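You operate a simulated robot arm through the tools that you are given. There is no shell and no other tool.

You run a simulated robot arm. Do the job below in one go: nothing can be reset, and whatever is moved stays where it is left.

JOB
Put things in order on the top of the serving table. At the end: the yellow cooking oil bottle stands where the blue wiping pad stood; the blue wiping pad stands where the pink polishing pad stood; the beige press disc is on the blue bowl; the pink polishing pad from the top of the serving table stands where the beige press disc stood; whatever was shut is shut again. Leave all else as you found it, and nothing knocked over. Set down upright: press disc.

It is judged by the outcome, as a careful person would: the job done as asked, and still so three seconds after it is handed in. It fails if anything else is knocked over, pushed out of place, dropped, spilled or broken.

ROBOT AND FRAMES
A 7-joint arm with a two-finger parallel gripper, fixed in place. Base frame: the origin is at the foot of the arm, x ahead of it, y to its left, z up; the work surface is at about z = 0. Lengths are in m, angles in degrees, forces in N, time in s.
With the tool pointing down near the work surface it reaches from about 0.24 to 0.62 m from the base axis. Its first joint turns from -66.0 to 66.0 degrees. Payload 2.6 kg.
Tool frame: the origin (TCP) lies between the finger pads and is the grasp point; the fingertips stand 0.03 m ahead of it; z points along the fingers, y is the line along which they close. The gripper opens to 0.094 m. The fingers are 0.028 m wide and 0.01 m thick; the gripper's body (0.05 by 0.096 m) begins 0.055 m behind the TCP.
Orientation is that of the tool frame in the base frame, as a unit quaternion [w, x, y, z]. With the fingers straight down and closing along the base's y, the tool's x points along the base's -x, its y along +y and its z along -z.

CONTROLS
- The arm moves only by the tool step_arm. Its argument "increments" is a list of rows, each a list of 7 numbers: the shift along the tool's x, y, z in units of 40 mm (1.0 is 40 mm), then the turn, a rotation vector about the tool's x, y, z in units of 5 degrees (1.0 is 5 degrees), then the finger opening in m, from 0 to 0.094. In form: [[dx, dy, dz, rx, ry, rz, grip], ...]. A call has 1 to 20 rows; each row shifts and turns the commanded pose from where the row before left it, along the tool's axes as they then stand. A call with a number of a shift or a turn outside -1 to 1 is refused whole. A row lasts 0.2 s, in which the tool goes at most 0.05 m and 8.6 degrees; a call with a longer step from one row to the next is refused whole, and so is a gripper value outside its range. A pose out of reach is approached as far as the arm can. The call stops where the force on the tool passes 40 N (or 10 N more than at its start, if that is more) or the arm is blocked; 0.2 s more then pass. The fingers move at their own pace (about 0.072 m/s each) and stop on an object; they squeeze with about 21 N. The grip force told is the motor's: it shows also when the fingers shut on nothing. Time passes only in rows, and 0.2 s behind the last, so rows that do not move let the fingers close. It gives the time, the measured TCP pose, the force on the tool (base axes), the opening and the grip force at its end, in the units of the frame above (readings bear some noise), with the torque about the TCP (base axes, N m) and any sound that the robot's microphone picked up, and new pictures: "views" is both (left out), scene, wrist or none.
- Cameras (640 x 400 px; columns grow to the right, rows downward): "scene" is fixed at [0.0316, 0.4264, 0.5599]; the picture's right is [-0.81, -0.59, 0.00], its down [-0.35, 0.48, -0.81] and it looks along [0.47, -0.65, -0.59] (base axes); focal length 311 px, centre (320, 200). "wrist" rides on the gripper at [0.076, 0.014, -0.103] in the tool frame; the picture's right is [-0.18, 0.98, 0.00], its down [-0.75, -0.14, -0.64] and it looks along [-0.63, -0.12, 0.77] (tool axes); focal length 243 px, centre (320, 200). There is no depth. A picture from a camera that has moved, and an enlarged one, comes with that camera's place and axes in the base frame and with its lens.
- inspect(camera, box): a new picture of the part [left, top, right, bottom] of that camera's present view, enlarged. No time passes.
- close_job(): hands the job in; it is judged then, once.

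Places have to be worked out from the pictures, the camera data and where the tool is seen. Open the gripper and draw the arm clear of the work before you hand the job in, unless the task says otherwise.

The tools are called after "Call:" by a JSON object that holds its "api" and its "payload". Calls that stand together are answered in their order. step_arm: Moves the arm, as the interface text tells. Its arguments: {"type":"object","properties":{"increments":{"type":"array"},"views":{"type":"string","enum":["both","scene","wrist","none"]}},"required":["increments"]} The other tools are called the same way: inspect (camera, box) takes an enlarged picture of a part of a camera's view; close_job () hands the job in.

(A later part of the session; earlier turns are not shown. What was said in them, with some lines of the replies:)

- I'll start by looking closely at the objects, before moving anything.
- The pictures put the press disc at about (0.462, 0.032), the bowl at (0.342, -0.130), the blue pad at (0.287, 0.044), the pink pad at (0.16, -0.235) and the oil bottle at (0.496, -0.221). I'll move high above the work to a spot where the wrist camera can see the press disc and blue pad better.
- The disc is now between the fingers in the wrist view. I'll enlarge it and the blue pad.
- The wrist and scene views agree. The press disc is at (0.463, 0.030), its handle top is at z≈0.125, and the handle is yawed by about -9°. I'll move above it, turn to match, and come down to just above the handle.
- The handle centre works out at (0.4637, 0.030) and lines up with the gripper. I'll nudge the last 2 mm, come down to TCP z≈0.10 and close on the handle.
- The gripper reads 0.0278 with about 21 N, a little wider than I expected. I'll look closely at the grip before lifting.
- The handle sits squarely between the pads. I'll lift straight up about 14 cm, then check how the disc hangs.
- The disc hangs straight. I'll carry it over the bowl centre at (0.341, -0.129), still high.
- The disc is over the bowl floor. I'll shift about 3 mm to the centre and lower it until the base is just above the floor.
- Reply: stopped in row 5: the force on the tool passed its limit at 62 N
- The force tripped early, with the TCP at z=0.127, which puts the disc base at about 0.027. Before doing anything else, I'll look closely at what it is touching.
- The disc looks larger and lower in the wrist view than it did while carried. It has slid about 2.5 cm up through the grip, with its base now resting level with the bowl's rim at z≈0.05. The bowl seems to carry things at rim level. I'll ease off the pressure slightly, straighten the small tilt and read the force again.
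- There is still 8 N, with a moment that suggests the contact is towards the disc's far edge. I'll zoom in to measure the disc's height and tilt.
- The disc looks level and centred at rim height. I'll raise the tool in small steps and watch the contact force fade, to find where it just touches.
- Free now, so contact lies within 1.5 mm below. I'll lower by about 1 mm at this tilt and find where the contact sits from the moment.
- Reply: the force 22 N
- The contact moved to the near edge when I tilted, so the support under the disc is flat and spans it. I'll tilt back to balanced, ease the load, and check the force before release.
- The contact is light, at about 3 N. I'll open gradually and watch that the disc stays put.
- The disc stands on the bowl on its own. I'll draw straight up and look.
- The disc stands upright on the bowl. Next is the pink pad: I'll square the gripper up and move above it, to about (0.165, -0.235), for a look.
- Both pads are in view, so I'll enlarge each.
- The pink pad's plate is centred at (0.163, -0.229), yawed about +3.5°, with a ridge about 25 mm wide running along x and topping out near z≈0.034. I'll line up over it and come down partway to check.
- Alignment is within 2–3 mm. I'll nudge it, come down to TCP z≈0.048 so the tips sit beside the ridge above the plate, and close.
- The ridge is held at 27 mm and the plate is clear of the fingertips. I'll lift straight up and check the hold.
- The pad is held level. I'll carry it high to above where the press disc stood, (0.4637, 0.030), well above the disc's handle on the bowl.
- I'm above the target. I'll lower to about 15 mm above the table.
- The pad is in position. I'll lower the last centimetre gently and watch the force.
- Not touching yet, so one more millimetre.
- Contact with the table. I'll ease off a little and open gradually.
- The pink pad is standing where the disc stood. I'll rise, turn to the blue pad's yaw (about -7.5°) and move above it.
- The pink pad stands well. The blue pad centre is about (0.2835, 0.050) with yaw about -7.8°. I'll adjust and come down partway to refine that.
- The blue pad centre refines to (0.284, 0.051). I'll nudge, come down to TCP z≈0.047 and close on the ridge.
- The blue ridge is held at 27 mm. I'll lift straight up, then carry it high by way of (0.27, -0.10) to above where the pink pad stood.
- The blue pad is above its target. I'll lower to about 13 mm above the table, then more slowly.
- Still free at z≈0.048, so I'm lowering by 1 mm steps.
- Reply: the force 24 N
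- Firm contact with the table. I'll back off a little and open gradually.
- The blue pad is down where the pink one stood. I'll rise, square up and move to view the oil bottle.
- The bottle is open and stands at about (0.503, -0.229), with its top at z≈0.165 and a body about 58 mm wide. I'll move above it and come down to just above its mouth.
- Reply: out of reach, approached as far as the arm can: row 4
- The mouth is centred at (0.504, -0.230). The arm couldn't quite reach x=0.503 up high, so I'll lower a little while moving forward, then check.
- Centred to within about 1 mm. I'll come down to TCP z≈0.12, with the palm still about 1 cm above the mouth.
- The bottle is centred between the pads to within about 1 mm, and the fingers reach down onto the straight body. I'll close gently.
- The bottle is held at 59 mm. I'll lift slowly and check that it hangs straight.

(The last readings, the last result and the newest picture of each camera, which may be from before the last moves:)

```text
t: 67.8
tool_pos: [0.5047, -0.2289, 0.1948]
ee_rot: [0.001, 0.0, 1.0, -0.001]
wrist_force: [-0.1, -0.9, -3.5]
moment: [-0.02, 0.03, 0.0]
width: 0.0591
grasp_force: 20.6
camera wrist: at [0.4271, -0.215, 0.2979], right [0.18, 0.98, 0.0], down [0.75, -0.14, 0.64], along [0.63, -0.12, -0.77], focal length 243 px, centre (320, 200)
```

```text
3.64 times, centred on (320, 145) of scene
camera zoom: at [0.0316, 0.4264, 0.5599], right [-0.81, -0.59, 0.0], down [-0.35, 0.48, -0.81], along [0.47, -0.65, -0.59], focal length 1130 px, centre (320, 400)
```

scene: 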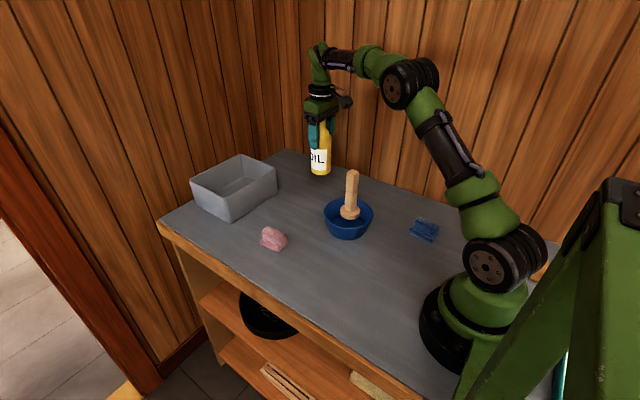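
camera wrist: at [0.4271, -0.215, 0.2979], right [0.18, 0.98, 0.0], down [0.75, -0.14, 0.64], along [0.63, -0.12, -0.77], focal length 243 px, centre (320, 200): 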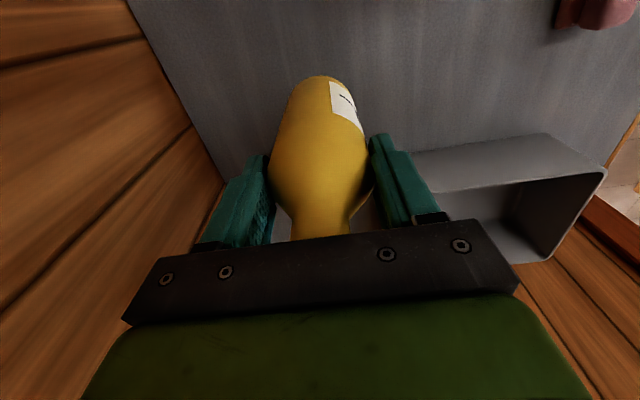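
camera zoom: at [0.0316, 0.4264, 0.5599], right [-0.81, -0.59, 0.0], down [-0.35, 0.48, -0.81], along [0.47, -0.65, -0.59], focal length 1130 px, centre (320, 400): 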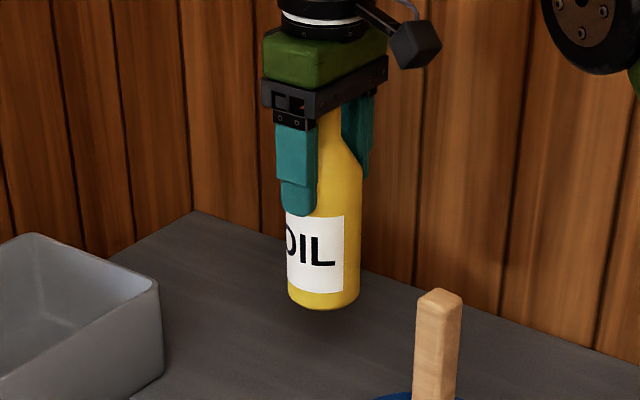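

The bottle hangs straight and weighs about 3.5 N. I'll carry it around the bowl by way of (0.45, 0.0), then on to above the blue pad's old place.

Call:
{"api": "step_arm", "payload": {"increments": [[0.08, 0.35, -0.1, 0, 0, 0, 0.0], [0.15, 0.63, -0.16, 0, 0, 0, 0.0], [0.15, 0.63, -0.16, 0, 0, 0, 0.0], [0.15, 0.63, -0.16, 0, 0, 0, 0.0], [0.15, 0.63, -0.16, 0, 0, 0, 0.0], [0.15, 0.63, -0.16, 0, 0, 0, 0.0], [0.15, 0.63, -0.16, 0, 0, 0, 0.0], [0.15, 0.63, -0.16, 0, 0, 0, 0.0], [0.15, 0.63, -0.16, 0, 0, 0, 0.0], [0.07, 0.35, -0.1, 0, 0, 0, 0.0], [0, 0, 0, 0, 0, 0, 0.0]]}}

```text
t: 70.2
tool_pos: [0.4489, -0.0018, 0.2544]
ee_rot: [0.0, 0.0, 1.0, -0.001]
wrist_force: [-0.3, -0.2, -2.9]
moment: [0.01, 0.02, -0.01]
width: 0.0593
grasp_force: 20.8
camera wrist: at [0.3728, 0.0142, 0.3564], right [0.18, 0.98, 0.0], down [0.75, -0.14, 0.64], along [0.63, -0.12, -0.77], focal length 243 px, centre (320, 200)
```

scene: 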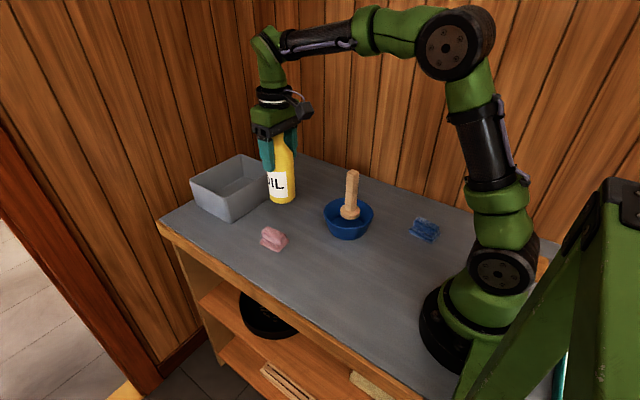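
wrist: 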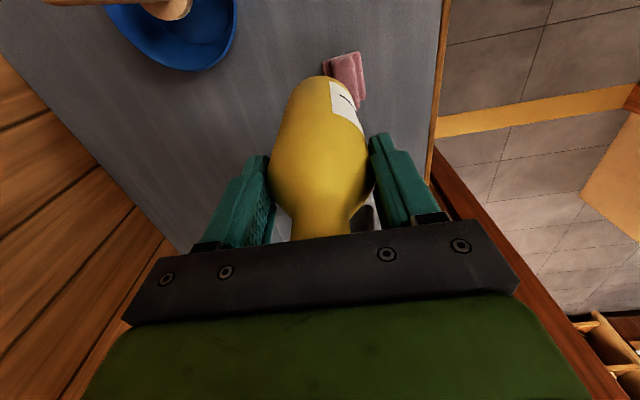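

Clear of the bowl. I'll continue to above (0.284, 0.0505).

Call:
{"api": "step_arm", "payload": {"increments": [[0.35, 0.11, 0, 0, 0, 0, 0.0], [0.69, 0.218, 0, 0, 0, 0, 0.0], [0.69, 0.218, 0, 0, 0, 0, 0.0], [0.69, 0.218, 0, 0, 0, 0, 0.0], [0.69, 0.218, 0, 0, 0, 0, 0.0], [0.69, 0.218, 0, 0, 0, 0, 0.0], [0.33, 0.11, 0, 0, 0, 0, 0.0], [0, 0, 0, 0, 0, 0, 0.0]]}}

```text
t: 72.0
tool_pos: [0.2839, 0.0521, 0.2535]
ee_rot: [0.0, 0.0, 1.0, -0.001]
wrist_force: [-0.2, 0.1, -2.4]
moment: [0.04, 0.0, -0.01]
width: 0.0592
grasp_force: 21.0
camera wrist: at [0.2077, 0.0677, 0.3559], right [0.18, 0.98, 0.0], down [0.75, -0.14, 0.64], along [0.63, -0.12, -0.77], focal length 243 px, centre (320, 200)
```

scene: 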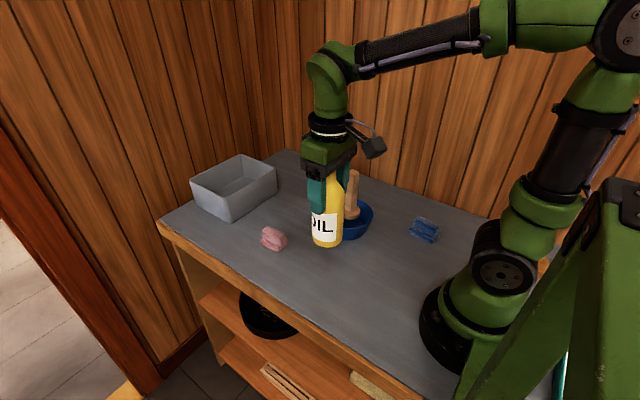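
wrist: 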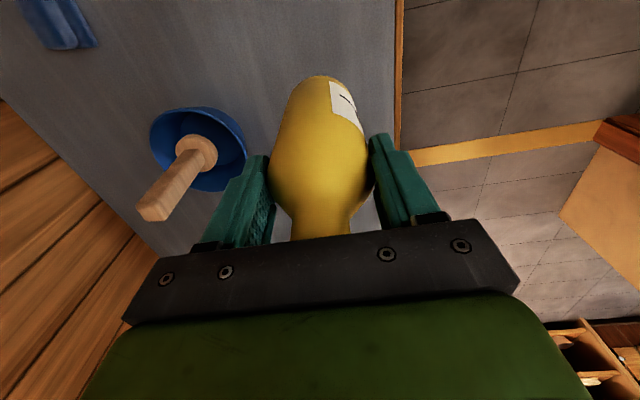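

The bottle is over the spot. I'll lower to about 1 cm above the table.

Call:
{"api": "step_arm", "payload": {"increments": [[0, -0.02, 0.4, 0, 0, 0, 0.0], [0, 0, 0.6, 0, 0, 0, 0.0], [0, 0, 0.6, 0, 0, 0, 0.0], [0, 0, 0.6, 0, 0, 0, 0.0], [0, 0, 0.5, 0, 0, 0, 0.0], [0, 0, 0.35, 0, 0, 0, 0.0], [0, 0, 0.1, 0, 0, 0, 0.0], [0, 0, 0, 0, 0, 0, 0.0]]}}

Call:
{"api": "inspect", "payload": {"camera": "scene", "box": [270, 170, 390, 300]}}

```text
t: 73.8
tool_pos: [0.2849, 0.0528, 0.1279]
ee_rot: [0.001, 0.0, 1.0, 0.0]
wrist_force: [-0.4, 0.7, -2.1]
moment: [0.02, -0.01, 0.02]
width: 0.0596
grasp_force: 21.1
camera wrist: at [0.2079, 0.0661, 0.2298], right [0.18, 0.98, 0.0], down [0.75, -0.14, 0.64], along [0.63, -0.12, -0.77], focal length 243 px, centre (320, 200)
```

scene: 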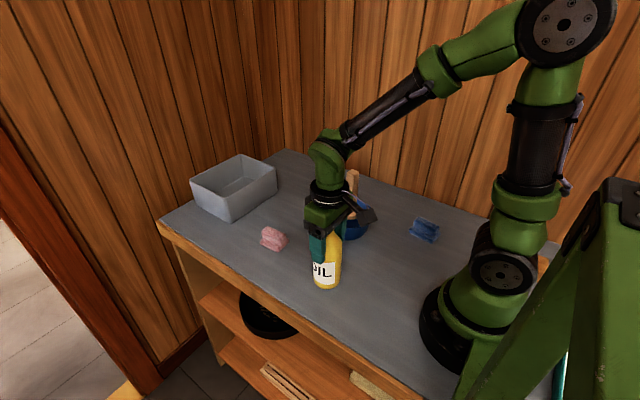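
wrist: 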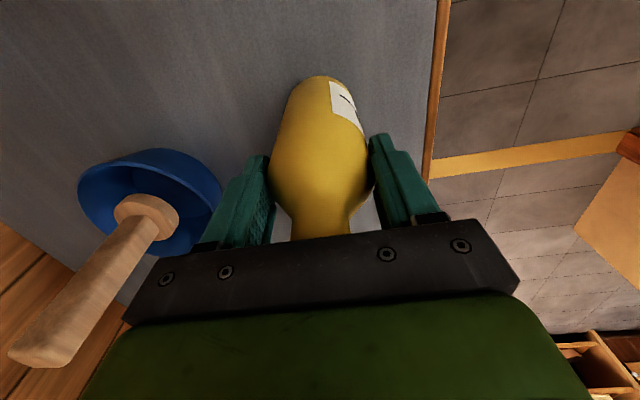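

```text
3.08 times, centred on (330, 235) of scene
camera zoom: at [0.0316, 0.4264, 0.5599], right [-0.81, -0.59, 0.0], down [-0.35, 0.48, -0.81], along [0.47, -0.65, -0.59], focal length 956 px, centre (289, 92)
```

zoom: 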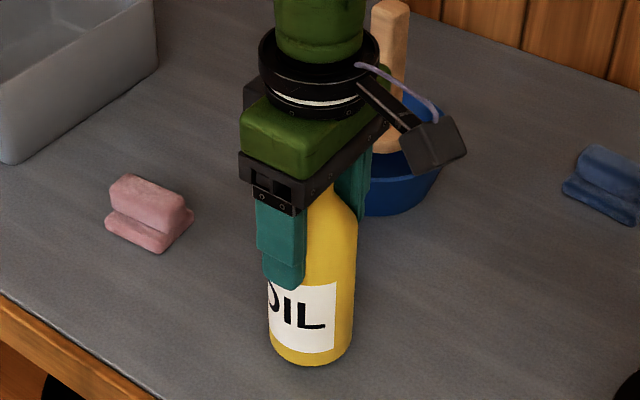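

The bottle is upright about 1 cm above the table. I'll lower it gently while watching the force.

Call:
{"api": "step_arm", "payload": {"increments": [[0, -0.03, 0.1, 0, 0, 0, 0.0], [0, 0, 0.08, 0, 0, 0, 0.0], [0, 0, 0, 0, 0, 0, 0.0]], "views": "none"}}

```text
t: 74.6
tool_pos: [0.2841, 0.0501, 0.1211]
ee_rot: [0.0, 0.0, 1.0, -0.002]
wrist_force: [0.4, -0.7, -3.6]
moment: [0.01, 0.01, 0.02]
width: 0.0594
grasp_force: 21.4
```

Call:
{"api": "step_arm", "payload": {"increments": [[0, 0, 0.04, 0, 0, 0, 0.0], [0, 0, 0, 0, 0, 0, 0.0]], "views": "none"}}

```text
t: 75.2
tool_pos: [0.2857, 0.0504, 0.1204]
ee_rot: [0.002, 0.001, 1.0, 0.0]
wrist_force: [-7.2, -2.7, 18.7]
moment: [-0.06, 0.29, -0.06]
width: 0.0594
grasp_force: 21.0
```

The bottle is on the table. I'll ease off about half a millimetre and check before opening.

Call:
{"api": "step_arm", "payload": {"increments": [[0, 0, -0.018, 0, 0, 0, 0.0], [0, 0, 0, 0, 0, 0, 0.0]], "views": "none"}}

```text
t: 75.8
tool_pos: [0.2851, 0.0498, 0.1192]
ee_rot: [0.001, 0.0, 1.0, -0.001]
wrist_force: [1.5, -1.7, 3.4]
moment: [-0.07, -0.24, -0.03]
width: 0.0594
grasp_force: 21.3
```

Only light contact remains. I'll open gradually.

Call:
{"api": "step_arm", "payload": {"increments": [[0, 0, 0, 0, 0, 0, 0.062], [0, 0, 0, 0, 0, 0, 0.066], [0, 0, 0, 0, 0, 0, 0.075], [0, 0, 0, 0, 0, 0, 0.094], [0, 0, 0, 0, 0, 0, 0.094]]}}

```text
t: 77.0
tool_pos: [0.2841, 0.0505, 0.1196]
ee_rot: [0.001, 0.0, 1.0, -0.001]
wrist_force: [0.3, 0.4, -0.6]
moment: [-0.04, 0.0, -0.01]
width: 0.0941
grasp_force: 0.1
camera wrist: at [0.208, 0.0649, 0.2219], right [0.18, 0.98, 0.0], down [0.75, -0.14, 0.64], along [0.63, -0.12, -0.77], focal length 243 px, centre (320, 200)
```

scene: 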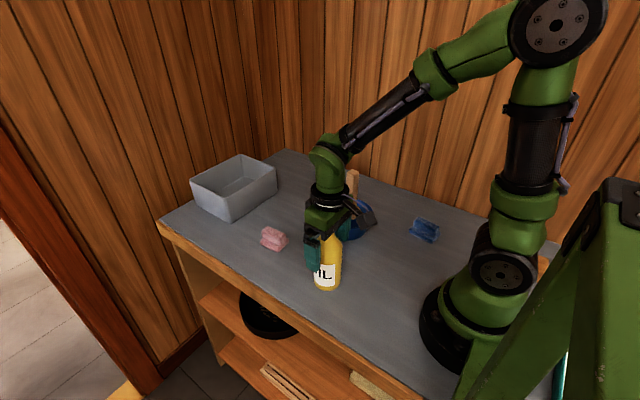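
wrist: 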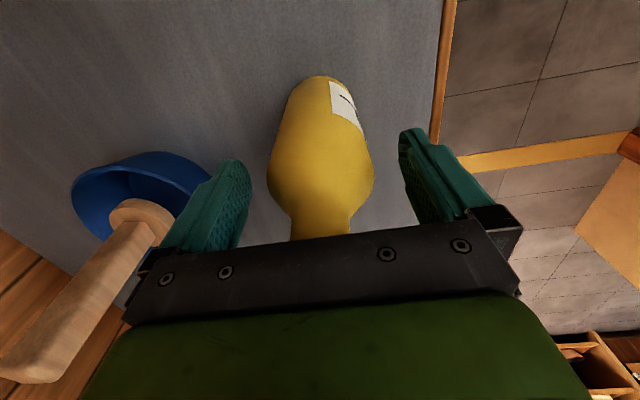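

The bottle stands free. I'll rise straight up and look over the whole table.

Call:
{"api": "step_arm", "payload": {"increments": [[0, 0, -0.3, 0, 0, 0, 0.094], [0, 0, -0.6, 0, 0, 0, 0.094], [0, 0, -0.75, 0, 0, 0, 0.094], [0, 0, -0.75, 0, 0, 0, 0.094], [0, 0, -0.75, 0, 0, 0, 0.094], [0, 0, -0.75, 0, 0, 0, 0.094], [0, 0, -0.75, 0, 0, 0, 0.094], [0, 0, -0.3, 0, 0, 0, 0.094], [0, 0, 0, 0, 0, 0, 0.094]]}}

Call:
{"api": "inspect", "payload": {"camera": "scene", "box": [230, 160, 450, 310]}}

```text
t: 79.0
tool_pos: [0.2842, 0.0509, 0.3174]
ee_rot: [0.001, 0.0, 1.0, -0.001]
wrist_force: [0.2, 0.0, -0.2]
moment: [-0.02, -0.01, 0.0]
width: 0.094
grasp_force: 0.1
camera wrist: at [0.2074, 0.0657, 0.4201], right [0.18, 0.98, 0.0], down [0.75, -0.14, 0.64], along [0.63, -0.12, -0.77], focal length 243 px, centre (320, 200)
```

scene: 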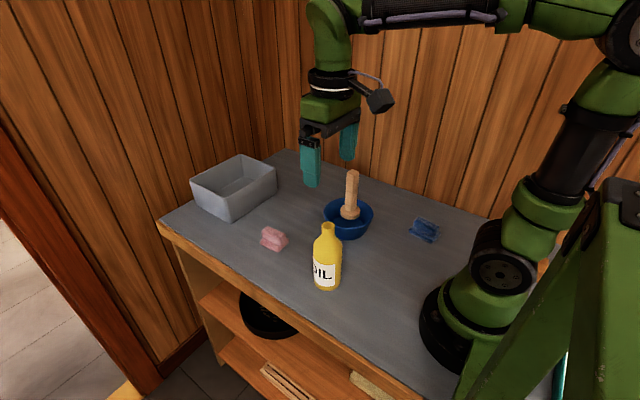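
wrist: 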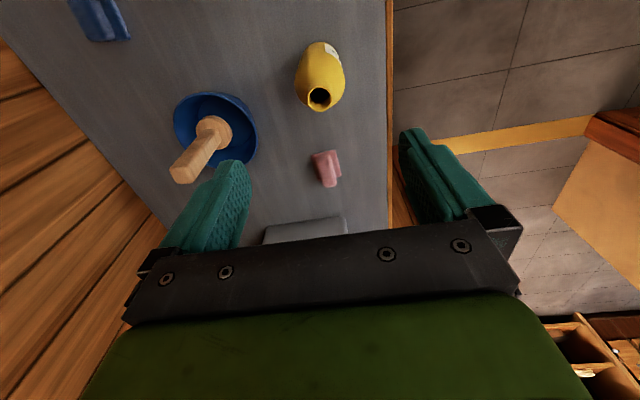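

```text
2.67 times, centred on (340, 235) of scene
camera zoom: at [0.0316, 0.4264, 0.5599], right [-0.81, -0.59, 0.0], down [-0.35, 0.48, -0.81], along [0.47, -0.65, -0.59], focal length 828 px, centre (267, 107)
```

zoom: 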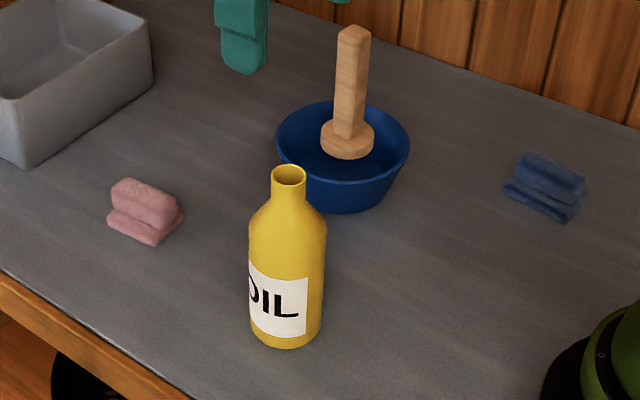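

Everything stands where it should: oil at about (0.284, 0.050), blue at the old pink spot, pink at the old disc spot, and the disc upright on the bowl. I'll move the arm back to about its starting pose, clear of the work, and wait a moment.

Call:
{"api": "step_arm", "payload": {"increments": [[-0.094, -0.69, 0, 0, 0, 0, 0.094], [-0.094, -0.69, 0, 0, 0, 0, 0.094], [-0.094, -0.69, 0, 0, 0, 0, 0.094], [-0.094, -0.69, 0, 0, 0, 0, 0.094], [-0.094, -0.69, 0, 0, 0, 0, 0.094], [-0.094, -0.69, 0, 0, 0, 0, 0.094], [-0.094, -0.69, 0, 0, 0, 0, 0.094], [-0.094, -0.69, 0, 0, 0, 0, 0.094], [-0.094, -0.69, 0, 0, 0, 0, 0.094], [0, 0, 0, 0, 0, 0, 0.094], [0, 0, 0, 0, 0, 0, 0.094], [0, 0, 0, 0, 0, 0, 0.094]]}}

Call:
{"api": "inspect", "payload": {"camera": "scene", "box": [160, 140, 480, 340]}}

```text
t: 81.6
tool_pos: [0.3197, -0.1975, 0.3177]
ee_rot: [0.001, -0.001, 1.0, -0.001]
wrist_force: [0.5, -0.1, -0.6]
moment: [-0.01, -0.01, -0.03]
width: 0.094
grasp_force: 0.0
camera wrist: at [0.2418, -0.1831, 0.4204], right [0.18, 0.98, 0.0], down [0.75, -0.14, 0.64], along [0.63, -0.12, -0.77], focal length 243 px, centre (320, 200)
```

scene: 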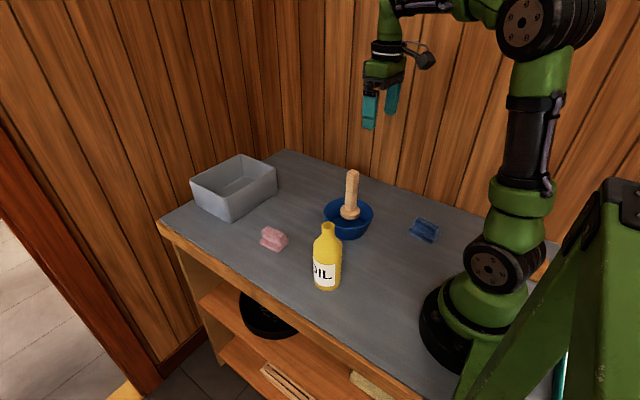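
wrist: 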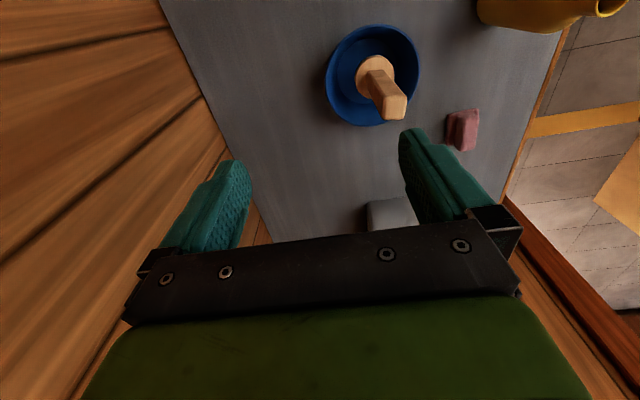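

```text
2.00 times, centred on (320, 240) of scene
camera zoom: at [0.0316, 0.4264, 0.5599], right [-0.81, -0.59, 0.0], down [-0.35, 0.48, -0.81], along [0.47, -0.65, -0.59], focal length 621 px, centre (320, 120)
```

zoom: 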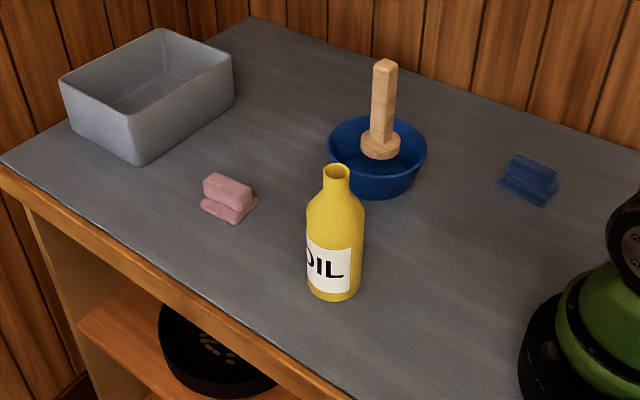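

All items are upright and at their targets. The bowl and bin haven't moved, nothing needed shutting, and the arm is clear with the gripper open. I'm handing in the job.

Call:
{"api": "close_job", "payload": {}}

```text
The job is handed in.
```

I've put the four items where you asked and handed the job in. In the last pictures everything was upright, and the bowl and the grey bin looked unmoved.

| Item | Where it ended up |
|---|---|
| Yellow cooking oil bottle | Upright where the blue wiping pad stood, at about (0.284, 0.050) |
| Blue wiping pad | Where the pink polishing pad stood, at about (0.165, -0.230) |
| Pink polishing pad | Where the beige press disc stood, at about (0.464, 0.030) |
| Beige press disc | Upright on the blue bowl, roughly centred |

- **Disc on the bowl:** it rests level with the bowl's rim, not on the inside floor. While I was lowering it, it met something solid at rim height and the contact force briefly reached 62 N. The disc slid about 2.5 cm up through the grip. I checked that the support under it was flat before letting go, and it stood steadily afterwards.
- **Shut things:** I opened nothing and saw nothing that needed shutting.
- **Arm:** the gripper is open and the arm is back near its starting pose, clear of the work.
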